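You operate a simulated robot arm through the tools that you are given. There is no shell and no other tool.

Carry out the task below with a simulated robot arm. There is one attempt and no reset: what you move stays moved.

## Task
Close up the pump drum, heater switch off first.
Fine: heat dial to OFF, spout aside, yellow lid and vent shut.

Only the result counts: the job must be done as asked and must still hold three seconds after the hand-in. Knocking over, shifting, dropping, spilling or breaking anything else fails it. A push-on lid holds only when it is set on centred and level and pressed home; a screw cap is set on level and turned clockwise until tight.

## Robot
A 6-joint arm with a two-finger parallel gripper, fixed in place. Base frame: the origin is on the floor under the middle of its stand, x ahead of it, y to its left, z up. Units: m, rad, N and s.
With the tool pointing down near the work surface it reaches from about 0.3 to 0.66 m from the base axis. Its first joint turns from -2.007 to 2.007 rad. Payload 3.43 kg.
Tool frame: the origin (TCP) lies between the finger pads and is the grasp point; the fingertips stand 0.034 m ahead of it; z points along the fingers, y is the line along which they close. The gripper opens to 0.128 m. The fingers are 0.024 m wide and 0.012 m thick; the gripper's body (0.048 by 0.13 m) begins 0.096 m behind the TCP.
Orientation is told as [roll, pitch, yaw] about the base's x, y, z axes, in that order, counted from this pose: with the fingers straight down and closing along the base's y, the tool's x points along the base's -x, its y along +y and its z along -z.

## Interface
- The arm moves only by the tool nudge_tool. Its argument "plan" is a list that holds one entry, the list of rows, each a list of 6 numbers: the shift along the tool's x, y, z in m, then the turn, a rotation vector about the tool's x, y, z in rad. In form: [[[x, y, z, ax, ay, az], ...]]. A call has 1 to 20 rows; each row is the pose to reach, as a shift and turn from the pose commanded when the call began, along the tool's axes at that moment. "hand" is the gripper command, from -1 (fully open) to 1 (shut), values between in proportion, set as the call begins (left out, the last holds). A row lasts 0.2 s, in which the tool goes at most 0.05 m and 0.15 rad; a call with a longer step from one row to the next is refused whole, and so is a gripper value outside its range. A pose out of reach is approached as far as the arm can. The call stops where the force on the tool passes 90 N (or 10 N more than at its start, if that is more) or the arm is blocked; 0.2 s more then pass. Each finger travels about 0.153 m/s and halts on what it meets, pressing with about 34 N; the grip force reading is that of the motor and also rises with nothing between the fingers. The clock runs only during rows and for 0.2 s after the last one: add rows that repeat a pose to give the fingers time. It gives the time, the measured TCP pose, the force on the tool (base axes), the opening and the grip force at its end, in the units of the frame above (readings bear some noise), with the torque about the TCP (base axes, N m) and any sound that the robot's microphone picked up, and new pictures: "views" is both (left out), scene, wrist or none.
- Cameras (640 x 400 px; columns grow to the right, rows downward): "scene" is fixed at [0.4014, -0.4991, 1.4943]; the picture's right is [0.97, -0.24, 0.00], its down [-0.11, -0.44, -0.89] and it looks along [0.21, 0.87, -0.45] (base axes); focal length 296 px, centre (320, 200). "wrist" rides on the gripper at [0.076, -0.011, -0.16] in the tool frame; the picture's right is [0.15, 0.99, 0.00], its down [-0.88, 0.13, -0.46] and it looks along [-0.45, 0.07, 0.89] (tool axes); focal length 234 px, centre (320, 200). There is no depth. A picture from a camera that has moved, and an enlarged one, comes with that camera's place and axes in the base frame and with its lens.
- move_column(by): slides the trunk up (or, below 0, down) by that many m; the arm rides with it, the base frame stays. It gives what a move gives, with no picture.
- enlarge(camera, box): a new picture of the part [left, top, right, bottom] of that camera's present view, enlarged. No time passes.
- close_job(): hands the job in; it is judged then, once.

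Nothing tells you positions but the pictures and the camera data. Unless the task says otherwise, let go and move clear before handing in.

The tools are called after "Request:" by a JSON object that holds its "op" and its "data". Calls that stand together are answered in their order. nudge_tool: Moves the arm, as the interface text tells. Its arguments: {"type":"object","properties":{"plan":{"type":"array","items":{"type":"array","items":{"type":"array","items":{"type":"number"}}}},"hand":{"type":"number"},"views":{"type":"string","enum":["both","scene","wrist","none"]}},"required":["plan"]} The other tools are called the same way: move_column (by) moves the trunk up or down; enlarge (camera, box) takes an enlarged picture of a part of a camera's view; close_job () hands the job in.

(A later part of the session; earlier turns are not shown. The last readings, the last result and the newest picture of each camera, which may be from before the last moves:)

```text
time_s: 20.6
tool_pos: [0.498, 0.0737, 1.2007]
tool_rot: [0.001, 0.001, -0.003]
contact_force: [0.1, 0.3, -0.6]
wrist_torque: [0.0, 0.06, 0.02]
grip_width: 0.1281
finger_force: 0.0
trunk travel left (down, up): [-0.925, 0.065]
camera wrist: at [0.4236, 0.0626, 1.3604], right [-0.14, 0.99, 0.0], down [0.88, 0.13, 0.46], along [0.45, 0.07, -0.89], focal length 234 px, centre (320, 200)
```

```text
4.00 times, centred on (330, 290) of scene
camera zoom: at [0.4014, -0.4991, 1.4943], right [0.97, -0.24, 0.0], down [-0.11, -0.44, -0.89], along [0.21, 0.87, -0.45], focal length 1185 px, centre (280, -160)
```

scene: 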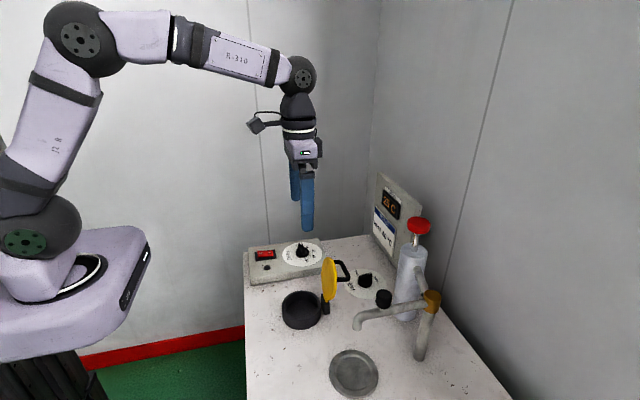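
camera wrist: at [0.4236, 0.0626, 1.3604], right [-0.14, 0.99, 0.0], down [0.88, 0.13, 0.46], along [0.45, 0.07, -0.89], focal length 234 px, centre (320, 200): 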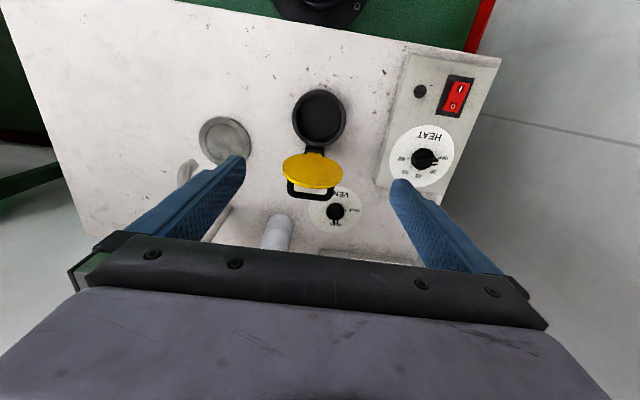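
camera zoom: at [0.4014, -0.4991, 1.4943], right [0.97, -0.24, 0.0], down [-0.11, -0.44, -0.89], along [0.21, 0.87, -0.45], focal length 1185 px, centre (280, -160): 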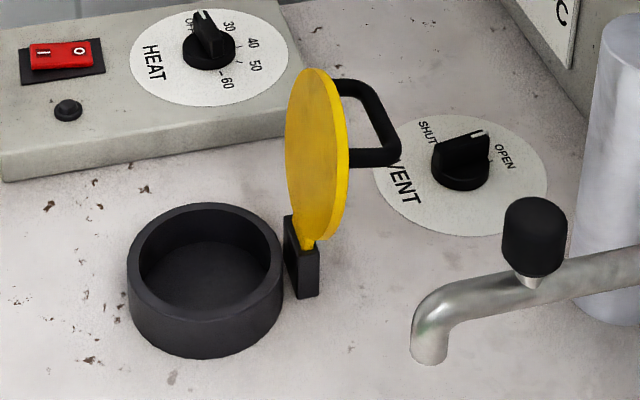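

The lid's handle bar is at about (0.611, 0.074, 0.985), the hinge near (0.55, 0.905), and the drum rim at (0.485, 0.07, 0.895). I'll close the fingers, come down behind the handle on its +x side, and then push it toward -x.

Request:
{"op": "nudge_tool", "data": {"plan": [[[-0.048, 0, 0, 0, 0, 0], [-0.096, 0, 0, 0, 0, 0], [-0.145, 0, 0, 0, 0, 0], [-0.145, 0, 0.05, 0, 0, 0], [-0.145, 0, 0.1, 0, 0, 0], [-0.145, 0, 0.12, 0, 0, 0], [-0.145, 0, 0.12, 0, 0, 0]]], "hand": 1, "views": "both"}}

Request:
{"op": "enlarge", "data": {"camera": "scene", "box": [270, 210, 420, 330]}}

```text
time_s: 22.2
tool_pos: [0.6442, 0.0726, 1.0811]
tool_rot: [0.001, 0.0, -0.002]
contact_force: [0.2, -0.1, 0.1]
wrist_torque: [0.0, 0.01, -0.02]
grip_width: 0.0001
finger_force: 33.2
out of reach, approached as far as the arm can: row 3, 4
trunk travel left (down, up): [-0.925, 0.065]
camera wrist: at [0.5689, 0.0622, 1.2398], right [-0.15, 0.99, 0.0], down [0.88, 0.13, 0.46], along [0.45, 0.07, -0.89], focal length 234 px, centre (320, 200)
```

scene: 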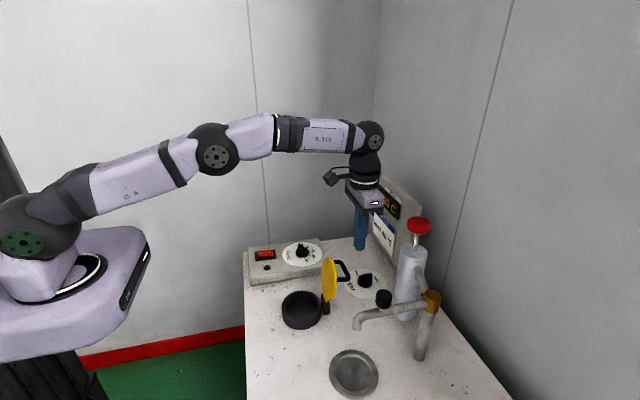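
wrist: 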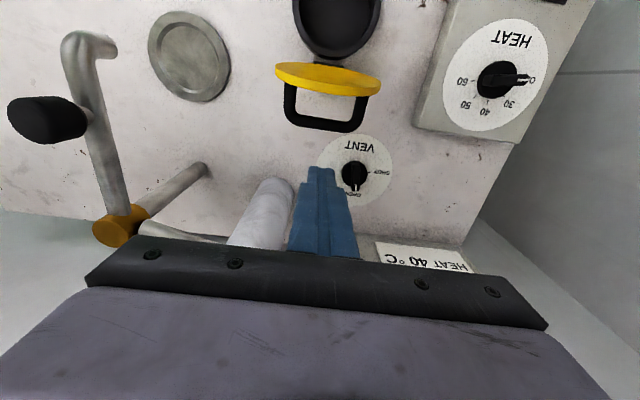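

```text
3.33 times, centred on (345, 270) of scene
camera zoom: at [0.4014, -0.4991, 1.4943], right [0.97, -0.24, 0.0], down [-0.11, -0.44, -0.89], along [0.21, 0.87, -0.45], focal length 988 px, centre (237, -33)
```

zoom: 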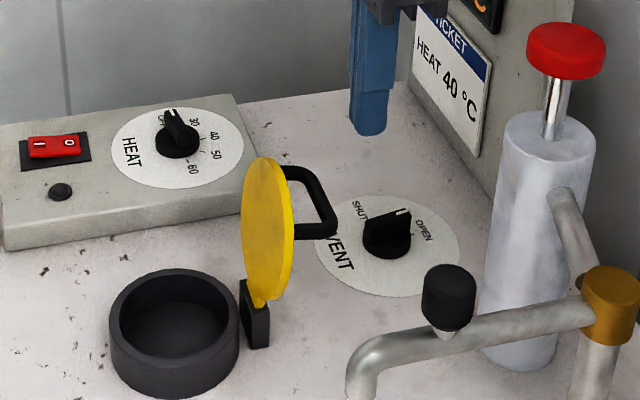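

The tool is at (0.644, 0.073, 1.08), behind the handle with clear space around it. Descending to handle height now.

Request:
{"op": "nudge_tool", "data": {"plan": [[[0, 0, 0.03, 0, 0, 0], [0, 0, 0.06, 0, 0, 0], [0, 0, 0.083, 0, 0, 0], [0, 0, 0.083, 0, 0, 0]]], "hand": 1, "views": "both"}}

Request:
{"op": "enlarge", "data": {"camera": "scene", "box": [270, 210, 420, 330]}}

```text
time_s: 23.2
tool_pos: [0.6442, 0.072, 0.9978]
tool_rot: [0.0, 0.0, -0.001]
contact_force: [-0.1, 0.0, -0.4]
wrist_torque: [0.0, 0.01, 0.02]
grip_width: 0.0
finger_force: 32.9
trunk travel left (down, up): [-0.925, 0.065]
camera wrist: at [0.5684, 0.0611, 1.158], right [-0.15, 0.99, 0.0], down [0.88, 0.13, 0.46], along [0.45, 0.07, -0.89], focal length 234 px, centre (320, 200)
```

scene: 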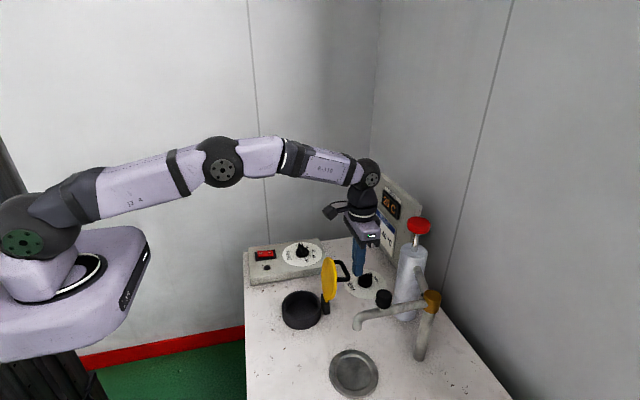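
wrist: 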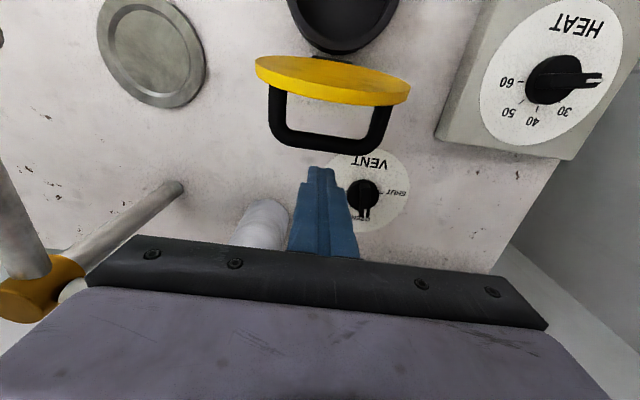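

```text
3.33 times, centred on (345, 270) of scene
camera zoom: at [0.4014, -0.4991, 1.4943], right [0.97, -0.24, 0.0], down [-0.11, -0.44, -0.89], along [0.21, 0.87, -0.45], focal length 988 px, centre (237, -33)
```

zoom: 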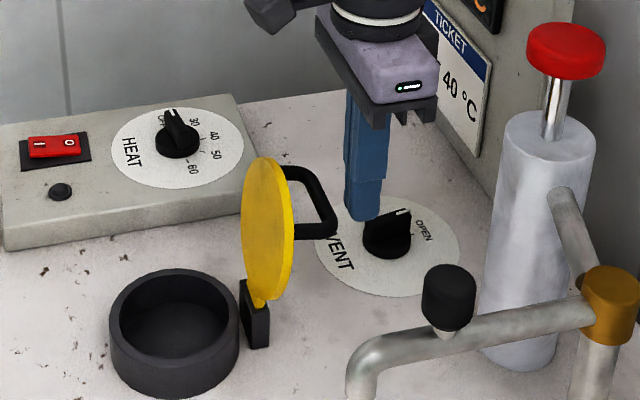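

The fingertips are right behind the handle bar. Now I'll push toward -x in small steps.

Request:
{"op": "nudge_tool", "data": {"plan": [[[0.015, 0, 0, 0, 0, 0], [0.03, 0, 0, 0, 0, 0], [0.04, 0, 0, 0, 0, 0], [0.05, 0, 0, 0, 0, 0], [0.06, 0, 0, 0, 0, 0], [0.07, 0, 0, 0, 0, 0]]], "hand": 1, "views": "both"}}

Request:
{"op": "enlarge", "data": {"camera": "scene", "box": [270, 210, 420, 330]}}

```text
time_s: 24.6
tool_pos: [0.572, 0.0728, 0.9976]
tool_rot: [0.0, -0.001, 0.0]
contact_force: [0.7, 0.7, 0.2]
wrist_torque: [0.0, 0.0, 0.0]
grip_width: 0.0
finger_force: 32.9
trunk travel left (down, up): [-0.925, 0.065]
camera wrist: at [0.4981, 0.0617, 1.1576], right [-0.15, 0.99, 0.0], down [0.88, 0.13, 0.46], along [0.45, 0.07, -0.89], focal length 234 px, centre (320, 200)
```

scene: 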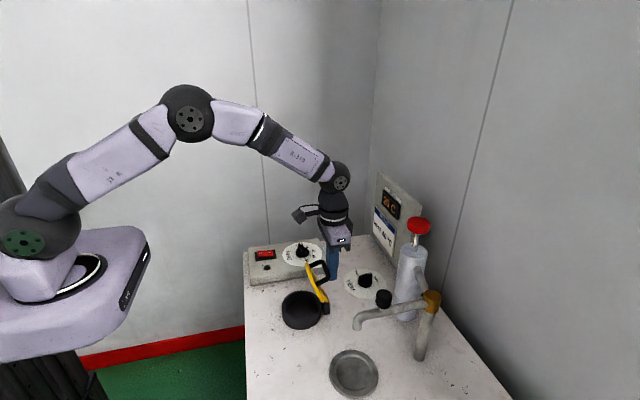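
wrist: 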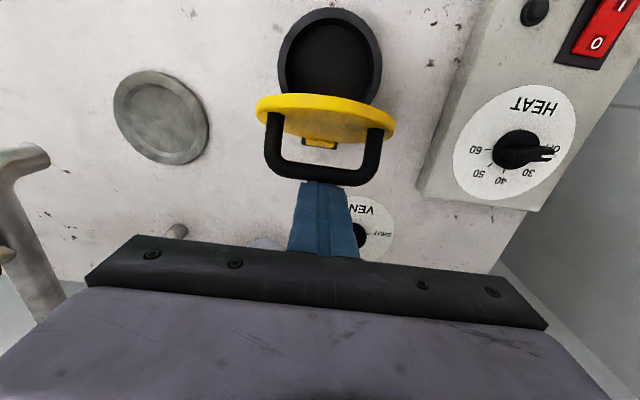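

```text
3.33 times, centred on (345, 270) of scene
camera zoom: at [0.4014, -0.4991, 1.4943], right [0.97, -0.24, 0.0], down [-0.11, -0.44, -0.89], along [0.21, 0.87, -0.45], focal length 988 px, centre (237, -33)
```

zoom: 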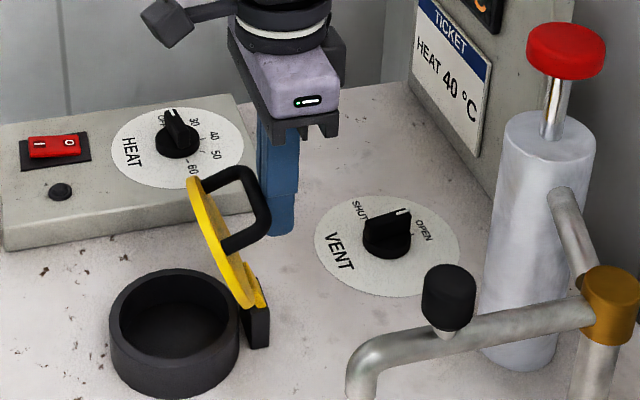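

The lid is swinging over toward the mouth with little force. I'll keep pushing.

Request:
{"op": "nudge_tool", "data": {"plan": [[[0.01, 0, 0, 0, 0, 0], [0.02, 0, 0, 0, 0, 0], [0.03, 0, 0, 0, 0, 0], [0.04, 0, 0, 0, 0, 0], [0.05, 0, 0, 0, 0, 0]]], "hand": 1, "views": "both"}}

Request:
{"op": "enlarge", "data": {"camera": "scene", "box": [270, 210, 420, 330]}}

```text
time_s: 25.8
tool_pos: [0.5232, 0.0715, 0.9962]
tool_rot: [0.0, 0.0, -0.002]
contact_force: [-0.2, 0.1, -0.1]
wrist_torque: [-0.04, 0.0, 0.0]
grip_width: 0.0001
finger_force: 34.1
trunk travel left (down, up): [-0.925, 0.065]
camera wrist: at [0.4486, 0.0615, 1.1573], right [-0.15, 0.99, 0.0], down [0.88, 0.13, 0.46], along [0.45, 0.07, -0.89], focal length 234 px, centre (320, 200)
```

scene: 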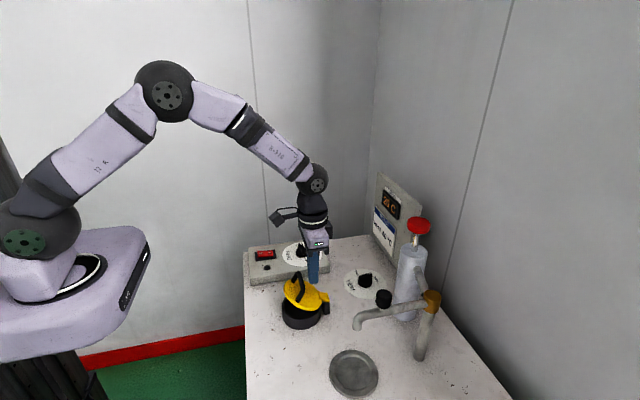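
wrist: 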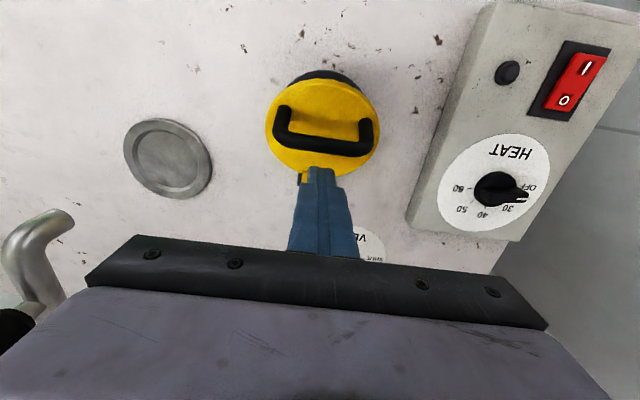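

```text
3.33 times, centred on (345, 270) of scene
camera zoom: at [0.4014, -0.4991, 1.4943], right [0.97, -0.24, 0.0], down [-0.11, -0.44, -0.89], along [0.21, 0.87, -0.45], focal length 988 px, centre (237, -33)
```

zoom: 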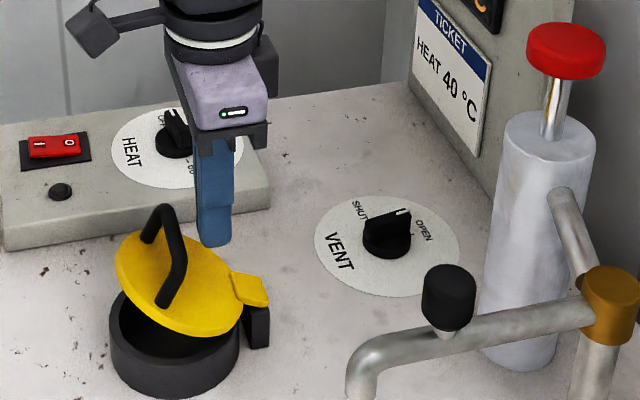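

The lid has tipped over onto the mouth but still stands ajar. I'll rise, move above the handle and look before pressing it home.

Request:
{"op": "nudge_tool", "data": {"plan": [[[0, 0, -0.03, 0, 0, 0], [0, 0, -0.05, 0, 0, 0], [0.025, 0, -0.05, 0, 0, 0], [0.047, 0, -0.05, 0, 0, 0], [0.047, 0, -0.05, 0, 0, 0]]], "hand": 1, "views": "both"}}

Request:
{"op": "enlarge", "data": {"camera": "scene", "box": [250, 220, 370, 340]}}

Request:
{"op": "enlarge", "data": {"camera": "wrist", "box": [220, 80, 420, 280]}}

```text
time_s: 27.0
tool_pos: [0.4765, 0.072, 1.047]
tool_rot: [0.0, -0.001, 0.0]
contact_force: [-0.3, -0.4, -0.5]
wrist_torque: [0.0, -0.01, -0.01]
grip_width: 0.0
finger_force: 33.1
trunk travel left (down, up): [-0.925, 0.065]
camera wrist: at [0.4014, 0.0625, 1.2072], right [-0.15, 0.99, 0.0], down [0.88, 0.13, 0.46], along [0.45, 0.07, -0.89], focal length 234 px, centre (320, 200)
```

scene: 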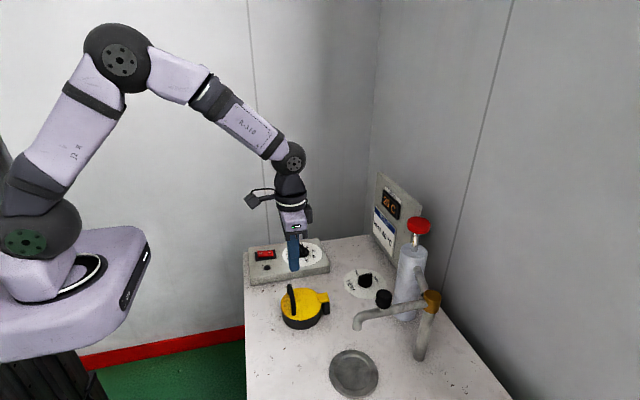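
wrist: 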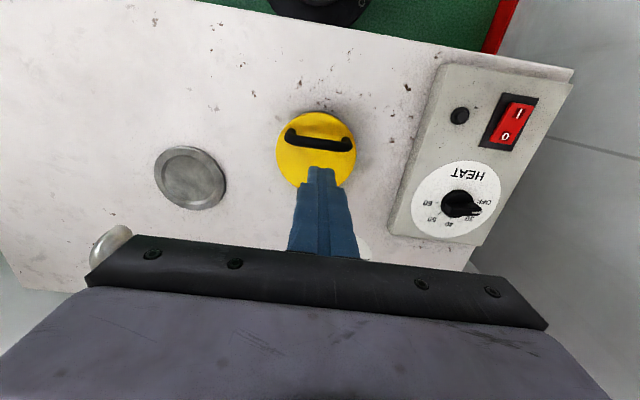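

```text
3.33 times, centred on (310, 280) of scene
camera zoom: at [0.4014, -0.4991, 1.4943], right [0.97, -0.24, 0.0], down [-0.11, -0.44, -0.89], along [0.21, 0.87, -0.45], focal length 988 px, centre (353, -67)
```

zoom: 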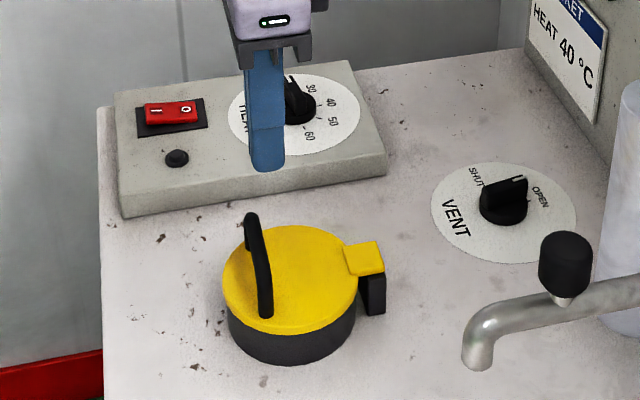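

```text
2.00 times, centred on (320, 180) of wrist
camera zoom: at [0.4014, 0.0625, 1.2072], right [-0.15, 0.99, 0.0], down [0.88, 0.13, 0.46], along [0.45, 0.07, -0.89], focal length 468 px, centre (320, 240)
```

zoom: 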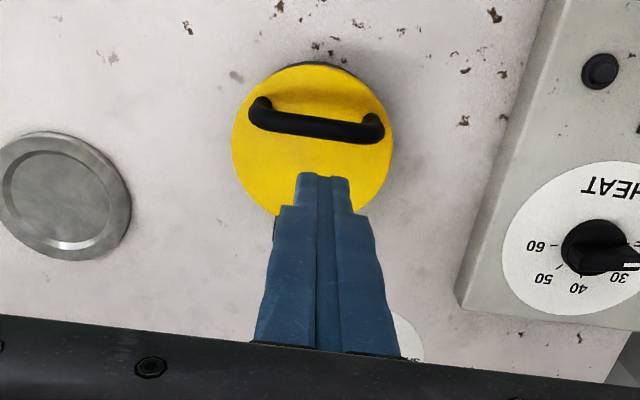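

The lid has fallen onto the mouth, with the handle bar now at about (0.464, 0.07, 0.935). I'll press down on the bar in small steps to push the lid home.

Request:
{"op": "nudge_tool", "data": {"plan": [[[0.012, -0.0015, 0.02, 0, 0, 0], [0.012, -0.0015, 0.04, 0, 0, 0], [0.012, -0.0015, 0.055, 0, 0, 0], [0.012, -0.0015, 0.062, 0, 0, 0], [0.012, -0.0015, 0.066, 0, 0, 0], [0.012, -0.0015, 0.07, 0, 0, 0], [0.012, -0.0015, 0.073, 0, 0, 0]]], "hand": 1, "views": "both"}}

Request:
{"op": "enlarge", "data": {"camera": "scene", "box": [250, 220, 370, 340]}}

```text
time_s: 28.6
tool_pos: [0.4637, 0.0711, 0.9776]
tool_rot: [0.003, -0.009, -0.001]
contact_force: [-4.9, 1.3, 33.4]
wrist_torque: [0.15, 0.14, 0.02]
grip_width: 0.0003
finger_force: 32.8
trunk travel left (down, up): [-0.925, 0.065]
camera wrist: at [0.3872, 0.0605, 1.1375], right [-0.15, 0.99, 0.0], down [0.88, 0.13, 0.46], along [0.46, 0.07, -0.89], focal length 234 px, centre (320, 200)
```

scene: 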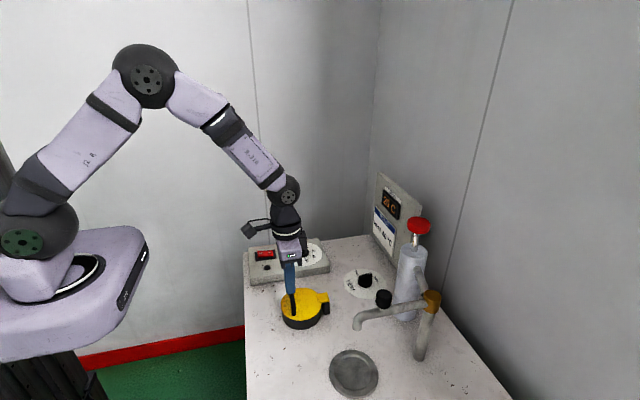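
wrist: 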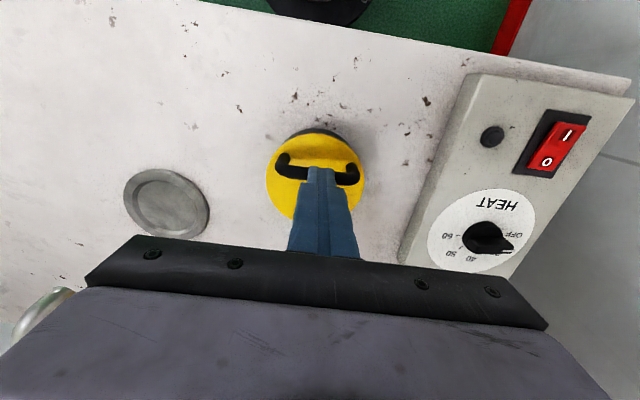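

```text
3.33 times, centred on (310, 280) of scene
camera zoom: at [0.4014, -0.4991, 1.4943], right [0.97, -0.24, 0.0], down [-0.11, -0.44, -0.89], along [0.21, 0.87, -0.45], focal length 988 px, centre (353, -67)
```

zoom: 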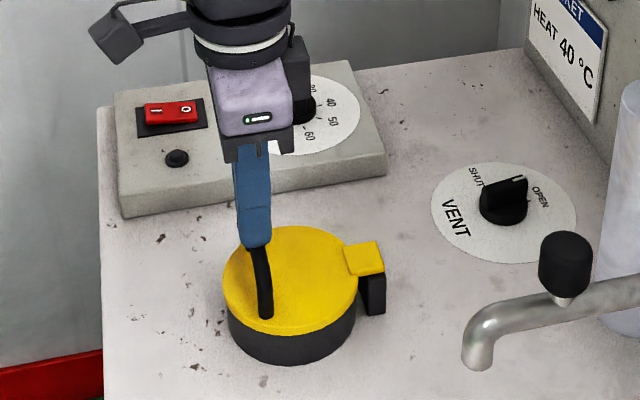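

Contact is at 33 N with no click yet. I'll press a little harder, in 1–2 mm steps.

Request:
{"op": "nudge_tool", "data": {"plan": [[[0, 0, 0.0015, 0, 0, 0], [0, 0, 0.003, 0, 0, 0], [0, 0, 0.0045, 0, 0, 0], [0, 0, 0.0045, 0, 0, 0]]], "hand": 1, "views": "none"}}

```text
time_s: 29.6
tool_pos: [0.4625, 0.0719, 0.9774]
tool_rot: [0.002, -0.016, -0.002]
contact_force: [-10.1, 2.1, 65.6]
wrist_torque: [0.22, 0.27, 0.04]
grip_width: 0.0
finger_force: 33.0
trunk travel left (down, up): [-0.925, 0.065]
```

The lid did not move further at 65 N, so it is seated on the rim. I'll lift off and check that it stays flat.

Request:
{"op": "nudge_tool", "data": {"plan": [[[0, 0, -0.02, 0, 0, 0], [0, 0, -0.06, 0, 0, 0], [0, 0, -0.1, 0, 0, 0], [-0.03, 0, -0.14, 0, 0, 0], [-0.03, 0, -0.14, 0, 0, 0]]], "hand": -1, "views": "both"}}

Request:
{"op": "enlarge", "data": {"camera": "scene", "box": [270, 270, 350, 340]}}

Request:
{"op": "enlarge", "data": {"camera": "wrist", "box": [220, 80, 420, 240]}}

```text
time_s: 30.8
tool_pos: [0.4949, 0.0722, 1.1101]
tool_rot: [0.0, 0.002, -0.001]
contact_force: [0.4, 0.2, -0.2]
wrist_torque: [0.03, 0.03, 0.0]
grip_width: 0.1279
finger_force: 0.0
trunk travel left (down, up): [-0.925, 0.065]
camera wrist: at [0.4195, 0.0609, 1.2704], right [-0.15, 0.99, 0.0], down [0.88, 0.13, 0.45], along [0.45, 0.07, -0.89], focal length 234 px, centre (320, 200)
```

scene: 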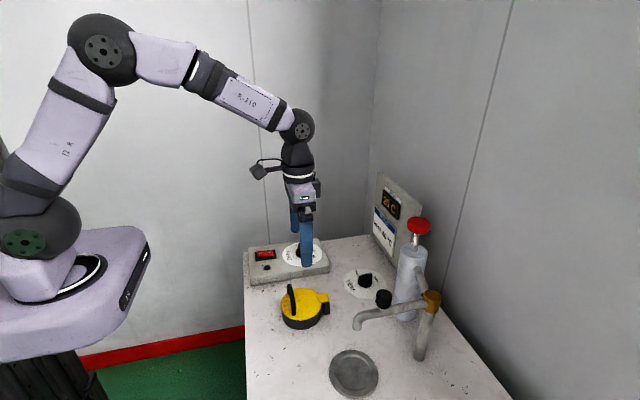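
wrist: 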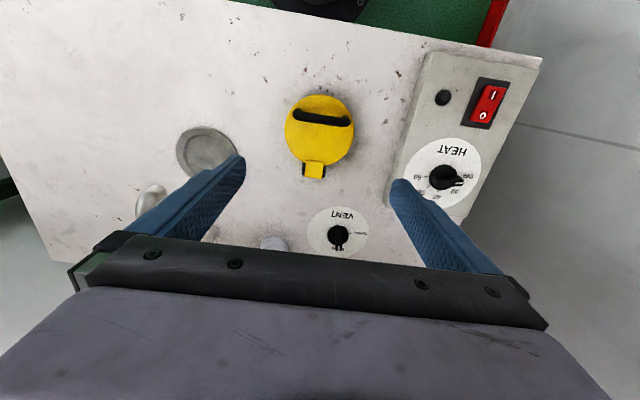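

```text
5.71 times, centred on (310, 305) of scene
camera zoom: at [0.4014, -0.4991, 1.4943], right [0.97, -0.24, 0.0], down [-0.11, -0.44, -0.89], along [0.21, 0.87, -0.45], focal length 1693 px, centre (377, -400)
```

zoom: 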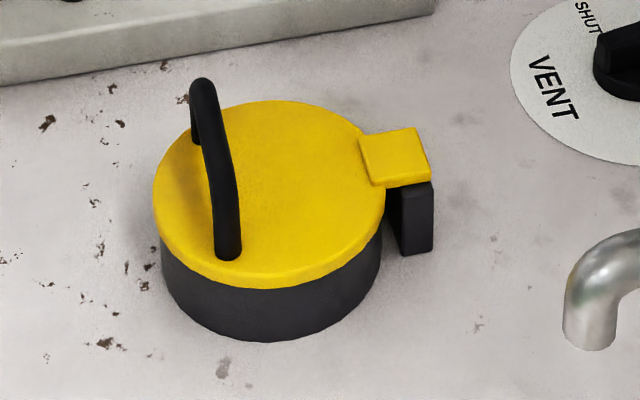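

```text
2.50 times, centred on (320, 160) of wrist
camera zoom: at [0.4195, 0.0609, 1.2704], right [-0.15, 0.99, 0.0], down [0.88, 0.13, 0.45], along [0.45, 0.07, -0.89], focal length 585 px, centre (320, 300)
```

zoom: 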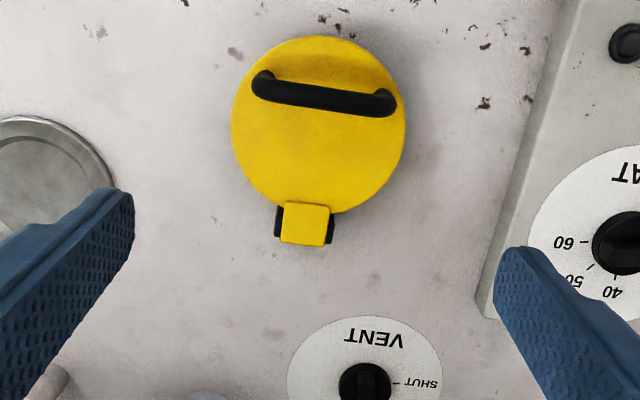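

The lid lies flat and closed on the rim. Next is the vent dial at about (0.695, 0.142), which is just beyond the straight-down reach, so I'll tilt the tool outward about 20° and take a closer look.

Request:
{"op": "nudge_tool", "data": {"plan": [[[-0.026, 0.02, 0.0125, 0, -0.0875, 0], [-0.052, 0.0395, 0.025, 0, -0.175, 0], [-0.078, 0.059, 0.0375, 0, -0.2625, 0], [-0.104, 0.0785, 0.05, 0, -0.35, 0], [-0.104, 0.0785, 0.05, 0, -0.35, 0]]], "hand": -1, "views": "both"}}

Request:
{"op": "enlarge", "data": {"camera": "wrist", "box": [250, 90, 410, 230]}}

Request:
{"op": "enlarge", "data": {"camera": "scene", "box": [335, 255, 405, 305]}}

```text
time_s: 32.0
tool_pos: [0.6011, 0.1507, 1.0597]
tool_rot: [0.0, -0.352, 0.001]
contact_force: [-0.4, -0.5, 0.3]
wrist_torque: [0.02, -0.04, -0.01]
grip_width: 0.1282
finger_force: 0.0
trunk travel left (down, up): [-0.925, 0.065]
camera wrist: at [0.4741, 0.1391, 1.1841], right [-0.14, 0.99, -0.05], down [0.67, 0.13, 0.73], along [0.73, 0.07, -0.68], focal length 234 px, centre (320, 200)
```

scene: 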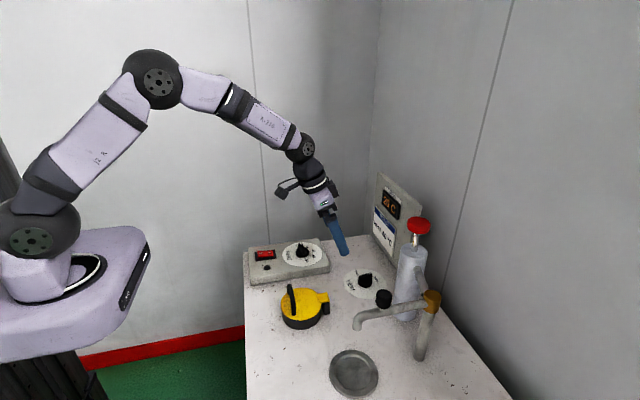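
wrist: 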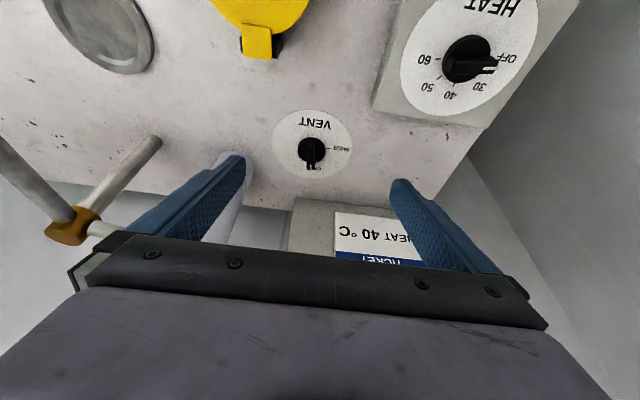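

```text
2.86 times, centred on (330, 160) of wrist
camera zoom: at [0.4741, 0.1391, 1.1841], right [-0.14, 0.99, -0.05], down [0.67, 0.13, 0.73], along [0.73, 0.07, -0.68], focal length 669 px, centre (291, 314)
```

zoom: 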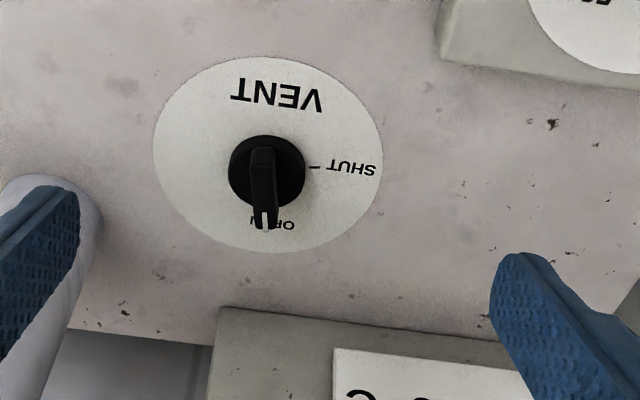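

```text
8.00 times, centred on (370, 280) of scene
camera zoom: at [0.4014, -0.4991, 1.4943], right [0.97, -0.24, 0.0], down [-0.11, -0.44, -0.89], along [0.21, 0.87, -0.45], focal length 2370 px, centre (-80, -440)
```

zoom: 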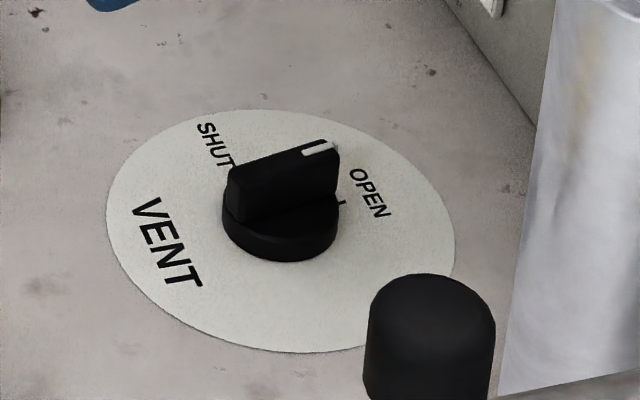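

The vent pointer is on OPEN (about 10° off base x) and SHUT is about 90° counter-clockwise from it. The knob axis is near (0.697, 0.1415) and the ridge top near z = 0.893. I'll close the fingers and lower them beside the ridge's tail on its +y side, so I can push the tail round.

Request:
{"op": "nudge_tool", "data": {"plan": [[[-0.007, 0.007, 0.036, 0, 0, 0], [-0.014, 0.014, 0.072, 0, 0, 0], [-0.0206, 0.021, 0.1084, 0, 0, 0], [-0.0086, 0.021, 0.1412, 0, 0, 0], [-0.0086, 0.021, 0.1412, 0, 0, 0]]], "hand": 1, "views": "both"}}

Request:
{"op": "enlarge", "data": {"camera": "wrist", "box": [220, 60, 420, 240]}}

Request:
{"op": "enlarge", "data": {"camera": "scene", "box": [325, 230, 415, 310]}}

```text
time_s: 33.2
tool_pos: [0.6555, 0.1725, 0.9295]
tool_rot: [0.0, -0.352, 0.0]
contact_force: [0.8, -0.4, 0.2]
wrist_torque: [0.01, 0.0, 0.02]
grip_width: 0.0002
finger_force: 33.0
trunk travel left (down, up): [-0.925, 0.065]
camera wrist: at [0.5301, 0.1599, 1.0537], right [-0.14, 0.99, -0.05], down [0.67, 0.13, 0.73], along [0.73, 0.07, -0.68], focal length 234 px, centre (320, 200)
```

scene: 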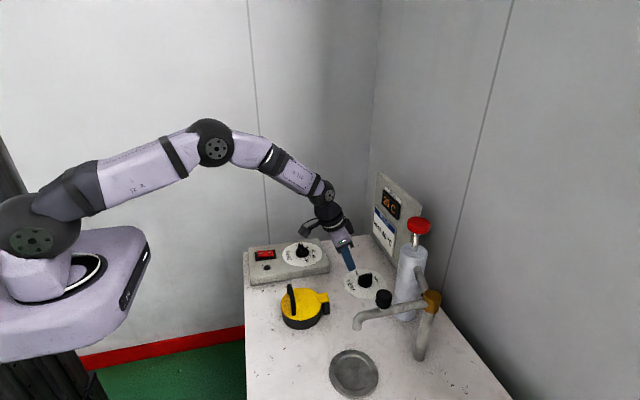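
wrist: 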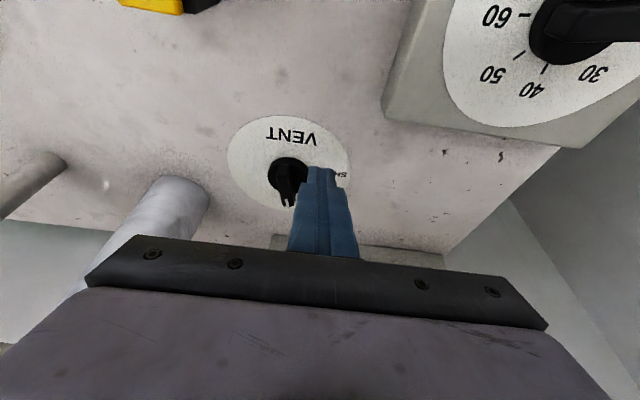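

```text
2.22 times, centred on (320, 150) of wrist
camera zoom: at [0.5301, 0.1599, 1.0537], right [-0.14, 0.99, -0.05], down [0.67, 0.13, 0.73], along [0.73, 0.07, -0.68], focal length 520 px, centre (320, 311)
```

zoom: 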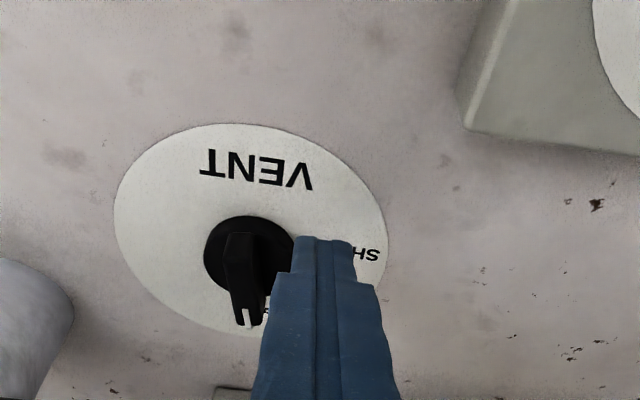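

```text
5.00 times, centred on (370, 270) of scene
camera zoom: at [0.4014, -0.4991, 1.4943], right [0.97, -0.24, 0.0], down [-0.11, -0.44, -0.89], along [0.21, 0.87, -0.45], focal length 1482 px, centre (70, -150)
```

zoom: 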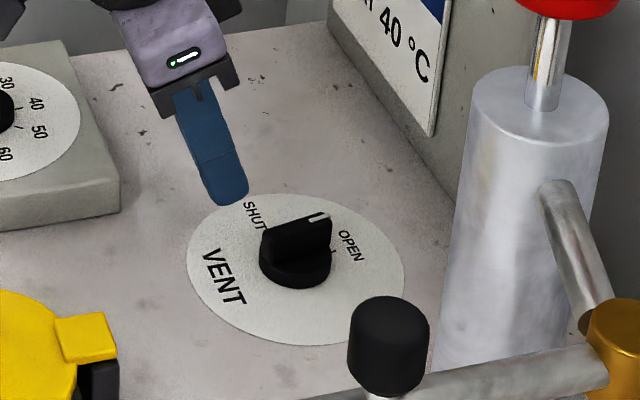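

The fingertips are level with the ridge tail on its +y side. I'll lower to ridge height and push toward -y along the tail's arc for the first part of the turn.

Request:
{"op": "nudge_tool", "data": {"plan": [[[0.0053, 0, 0.0162, 0, 0, 0], [0.0053, -0.0115, 0.0162, 0, 0, 0], [0.0053, -0.0146, 0.0162, 0, 0, 0], [0.0053, -0.018, 0.0162, 0, 0, 0], [0.0053, -0.0209, 0.0162, 0, 0, 0], [0.0044, -0.024, 0.0165, 0, 0, 0], [0.0034, -0.0268, 0.0169, 0, 0, 0]]], "hand": 1, "views": "both"}}

Request:
{"op": "enlarge", "data": {"camera": "wrist", "box": [220, 60, 420, 240]}}

Request:
{"op": "enlarge", "data": {"camera": "scene", "box": [325, 230, 415, 310]}}

```text
time_s: 34.8
tool_pos: [0.6583, 0.1435, 0.9135]
tool_rot: [0.0, -0.349, 0.0]
contact_force: [-1.1, 0.1, -0.1]
wrist_torque: [0.01, 0.07, -0.01]
grip_width: 0.0
finger_force: 33.2
trunk travel left (down, up): [-0.925, 0.065]
camera wrist: at [0.5329, 0.1325, 1.0375], right [-0.14, 0.99, -0.05], down [0.67, 0.13, 0.73], along [0.73, 0.07, -0.68], focal length 234 px, centre (320, 200)
```

scene: 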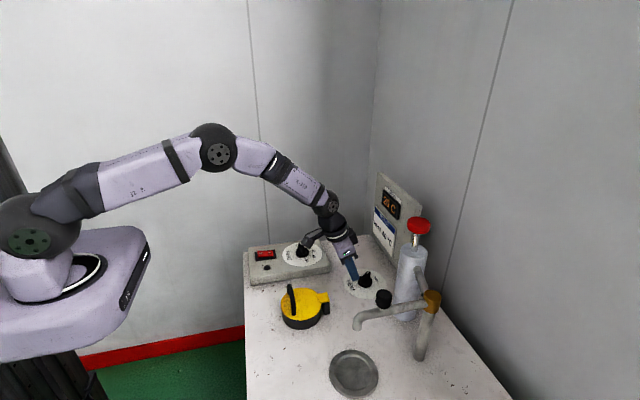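
wrist: 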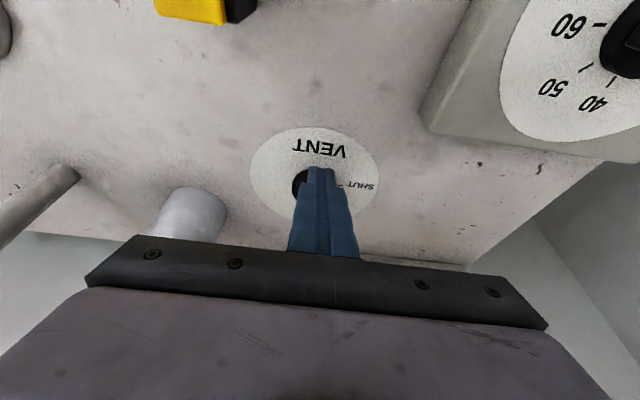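

```text
2.22 times, centred on (320, 150) of wrist
camera zoom: at [0.5329, 0.1325, 1.0375], right [-0.14, 0.99, -0.05], down [0.67, 0.13, 0.73], along [0.73, 0.07, -0.68], focal length 520 px, centre (320, 311)
```

zoom: 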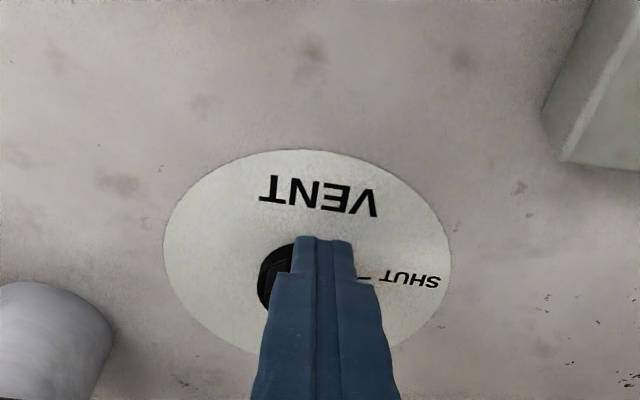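

```text
5.00 times, centred on (370, 270) of scene
camera zoom: at [0.4014, -0.4991, 1.4943], right [0.97, -0.24, 0.0], down [-0.11, -0.44, -0.89], along [0.21, 0.87, -0.45], focal length 1482 px, centre (70, -150)
```

zoom: 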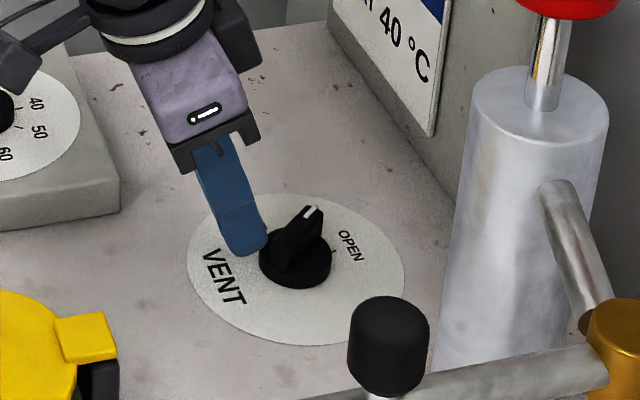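

The knob has turned to about 48°, as planned. I'll continue along the arc to about 90°.

Request:
{"op": "nudge_tool", "data": {"plan": [[[-0.0019, -0.0026, 0.0007, 0, 0, 0], [-0.0038, -0.005, 0.0014, 0, 0, 0], [-0.005, -0.006, 0.0018, 0, 0, 0], [-0.0061, -0.0068, 0.0022, 0, 0, 0], [-0.0075, -0.0076, 0.0027, 0, 0, 0], [-0.0088, -0.0082, 0.0032, 0, 0, 0]]], "hand": 1, "views": "both"}}

Request:
{"op": "enlarge", "data": {"camera": "scene", "box": [335, 255, 405, 305]}}

Request:
{"op": "enlarge", "data": {"camera": "wrist", "box": [220, 60, 420, 240]}}

```text
time_s: 36.2
tool_pos: [0.6669, 0.1357, 0.9128]
tool_rot: [0.001, -0.35, -0.003]
contact_force: [-0.8, -0.2, 0.1]
wrist_torque: [-0.04, 0.01, -0.02]
grip_width: 0.0002
finger_force: 33.6
trunk travel left (down, up): [-0.925, 0.065]
camera wrist: at [0.542, 0.1247, 1.0375], right [-0.14, 0.99, -0.05], down [0.67, 0.13, 0.73], along [0.73, 0.07, -0.68], focal length 234 px, centre (320, 200)
```

scene: 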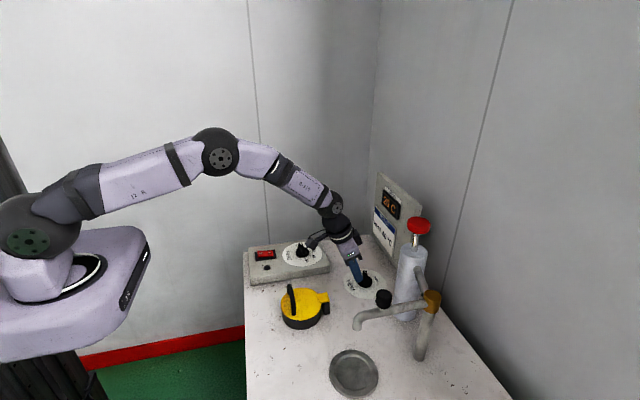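
wrist: 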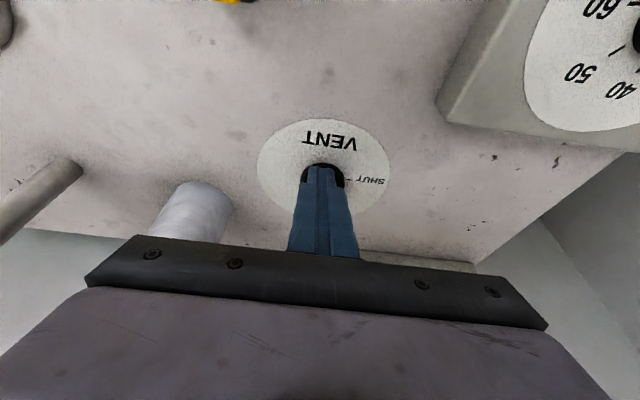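

```text
8.00 times, centred on (370, 280) of scene
camera zoom: at [0.4014, -0.4991, 1.4943], right [0.97, -0.24, 0.0], down [-0.11, -0.44, -0.89], along [0.21, 0.87, -0.45], focal length 2370 px, centre (-80, -440)
```

zoom: 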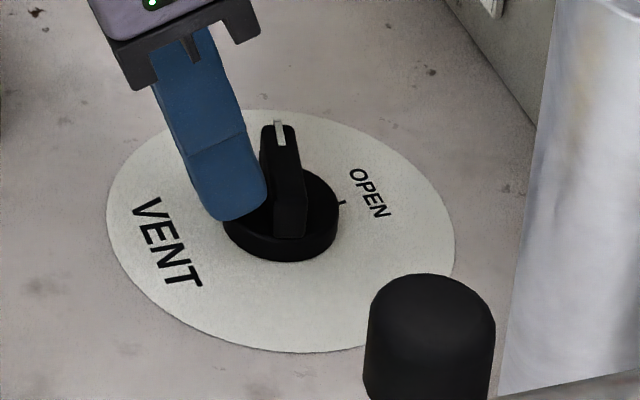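

```text
2.22 times, centred on (320, 150) of wrist
camera zoom: at [0.542, 0.1247, 1.0375], right [-0.14, 0.99, -0.05], down [0.67, 0.13, 0.73], along [0.73, 0.07, -0.68], focal length 520 px, centre (320, 311)
```

zoom: 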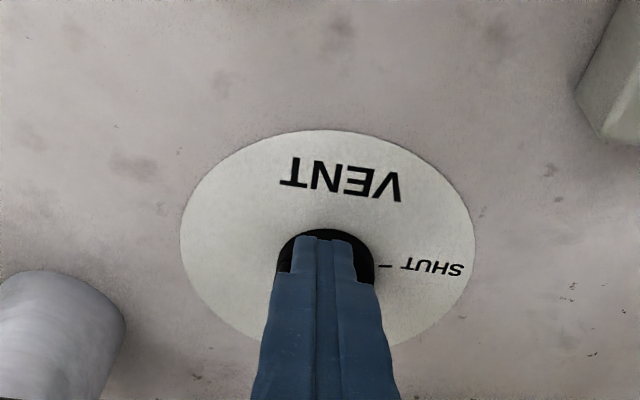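

The pointer is at about 77°, so roughly 22° remain. I'll back off slightly, shift to the very end of the tail and push it in +x to finish the turn.

Request:
{"op": "nudge_tool", "data": {"plan": [[[0.0042, 0, -0.0015, 0, 0, 0], [0.0042, -0.01, -0.0015, 0, 0, 0], [0.0042, -0.019, -0.0015, 0, 0, 0], [0.0019, -0.019, -0.0007, 0, 0, 0], [-0.0005, -0.019, 0.0002, 0, 0, 0], [-0.0019, -0.019, 0.0007, 0, 0, 0], [-0.0033, -0.019, 0.0012, 0, 0, 0], [-0.0033, -0.019, 0.0012, 0, 0, 0]]], "hand": 1, "views": "both"}}

Request:
{"op": "enlarge", "data": {"camera": "scene", "box": [335, 255, 405, 305]}}

Request:
{"op": "enlarge", "data": {"camera": "wrist", "box": [220, 60, 420, 240]}}

```text
time_s: 38.0
tool_pos: [0.6702, 0.1158, 0.9129]
tool_rot: [-0.001, -0.351, -0.001]
contact_force: [-1.8, -6.0, -0.9]
wrist_torque: [-0.19, 0.11, -0.08]
grip_width: 0.0
finger_force: 33.5
trunk travel left (down, up): [-0.925, 0.065]
camera wrist: at [0.5454, 0.1046, 1.0373], right [-0.14, 0.99, -0.05], down [0.67, 0.13, 0.73], along [0.73, 0.07, -0.68], focal length 234 px, centre (320, 200)
```

scene: 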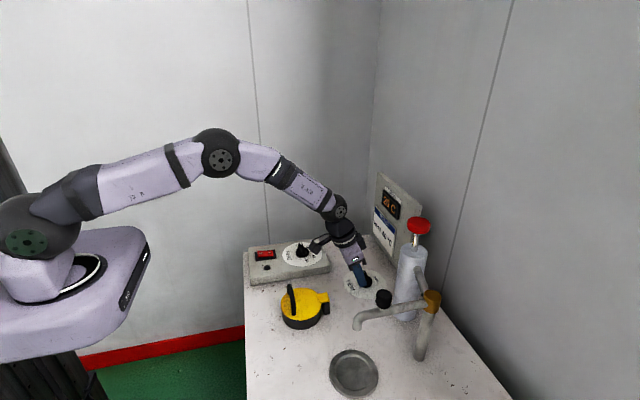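
wrist: 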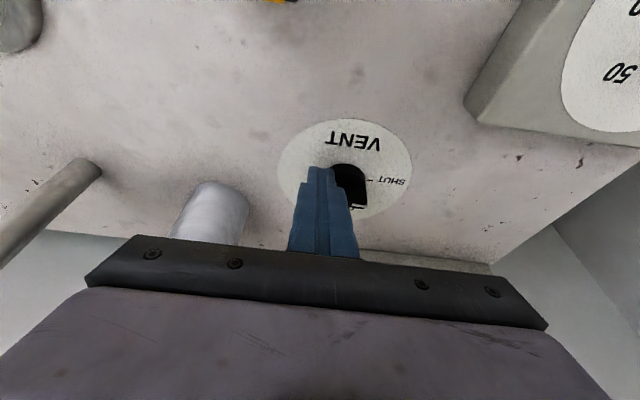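

```text
8.00 times, centred on (370, 280) of scene
camera zoom: at [0.4014, -0.4991, 1.4943], right [0.97, -0.24, 0.0], down [-0.11, -0.44, -0.89], along [0.21, 0.87, -0.45], focal length 2370 px, centre (-80, -440)
```

zoom: 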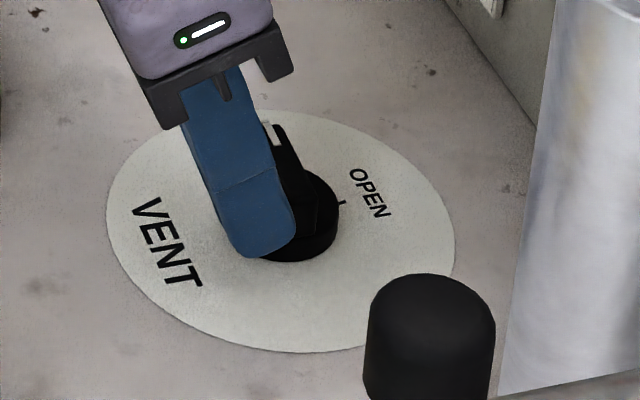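

```text
2.22 times, centred on (320, 150) of wrist
camera zoom: at [0.5454, 0.1046, 1.0373], right [-0.14, 0.99, -0.05], down [0.67, 0.13, 0.73], along [0.73, 0.07, -0.68], focal length 520 px, centre (320, 311)
```

zoom: 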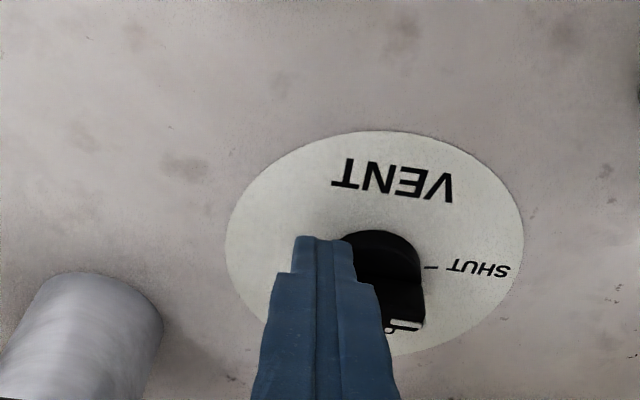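

The pointer is now at about 85°, with the tail being pushed in +x. I'll push a few millimetres more and check again.

Request:
{"op": "nudge_tool", "data": {"plan": [[[-0.0014, 0, 0.0005, 0, 0, 0], [-0.0028, 0, 0.001, 0, 0, 0], [-0.0038, 0, 0.0014, 0, 0, 0], [-0.0038, 0, 0.0014, 0, 0, 0]]], "hand": 1, "views": "wrist"}}

Request:
{"op": "enlarge", "data": {"camera": "scene", "box": [350, 260, 390, 295]}}

Request:
{"op": "enlarge", "data": {"camera": "wrist", "box": [270, 100, 420, 220]}}

```text
time_s: 39.0
tool_pos: [0.6739, 0.1141, 0.9125]
tool_rot: [-0.002, -0.346, -0.002]
contact_force: [-7.5, -13.1, -1.0]
wrist_torque: [-0.38, 0.29, -0.14]
grip_width: 0.0003
finger_force: 33.5
trunk travel left (down, up): [-0.925, 0.065]
camera wrist: at [0.5486, 0.1037, 1.0374], right [-0.14, 0.99, -0.05], down [0.67, 0.13, 0.73], along [0.73, 0.07, -0.68], focal length 234 px, centre (320, 200)
```

wrist: 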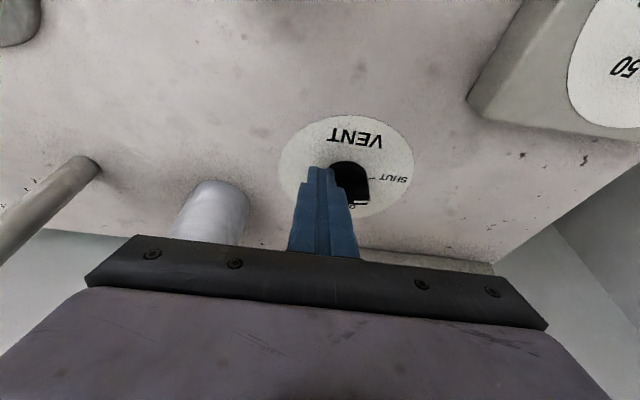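

```text
11.43 times, centred on (370, 278) of scene
camera zoom: at [0.4014, -0.4991, 1.4943], right [0.97, -0.24, 0.0], down [-0.11, -0.44, -0.89], along [0.21, 0.87, -0.45], focal length 3386 px, centre (-251, -686)
```

zoom: 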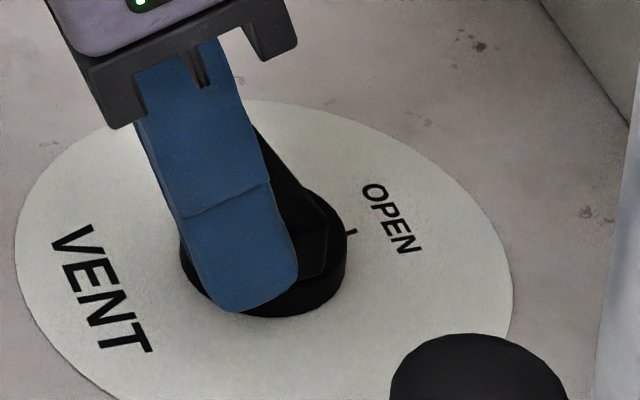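

```text
3.33 times, centred on (345, 160) of wrist
camera zoom: at [0.5486, 0.1037, 1.0374], right [-0.14, 0.99, -0.05], down [0.67, 0.13, 0.73], along [0.73, 0.07, -0.68], focal length 781 px, centre (237, 333)
```

zoom: 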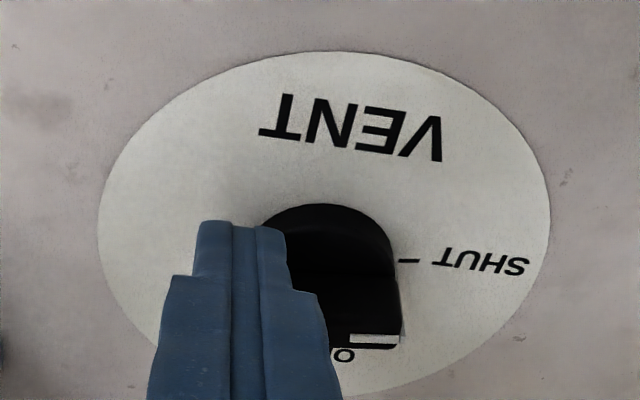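

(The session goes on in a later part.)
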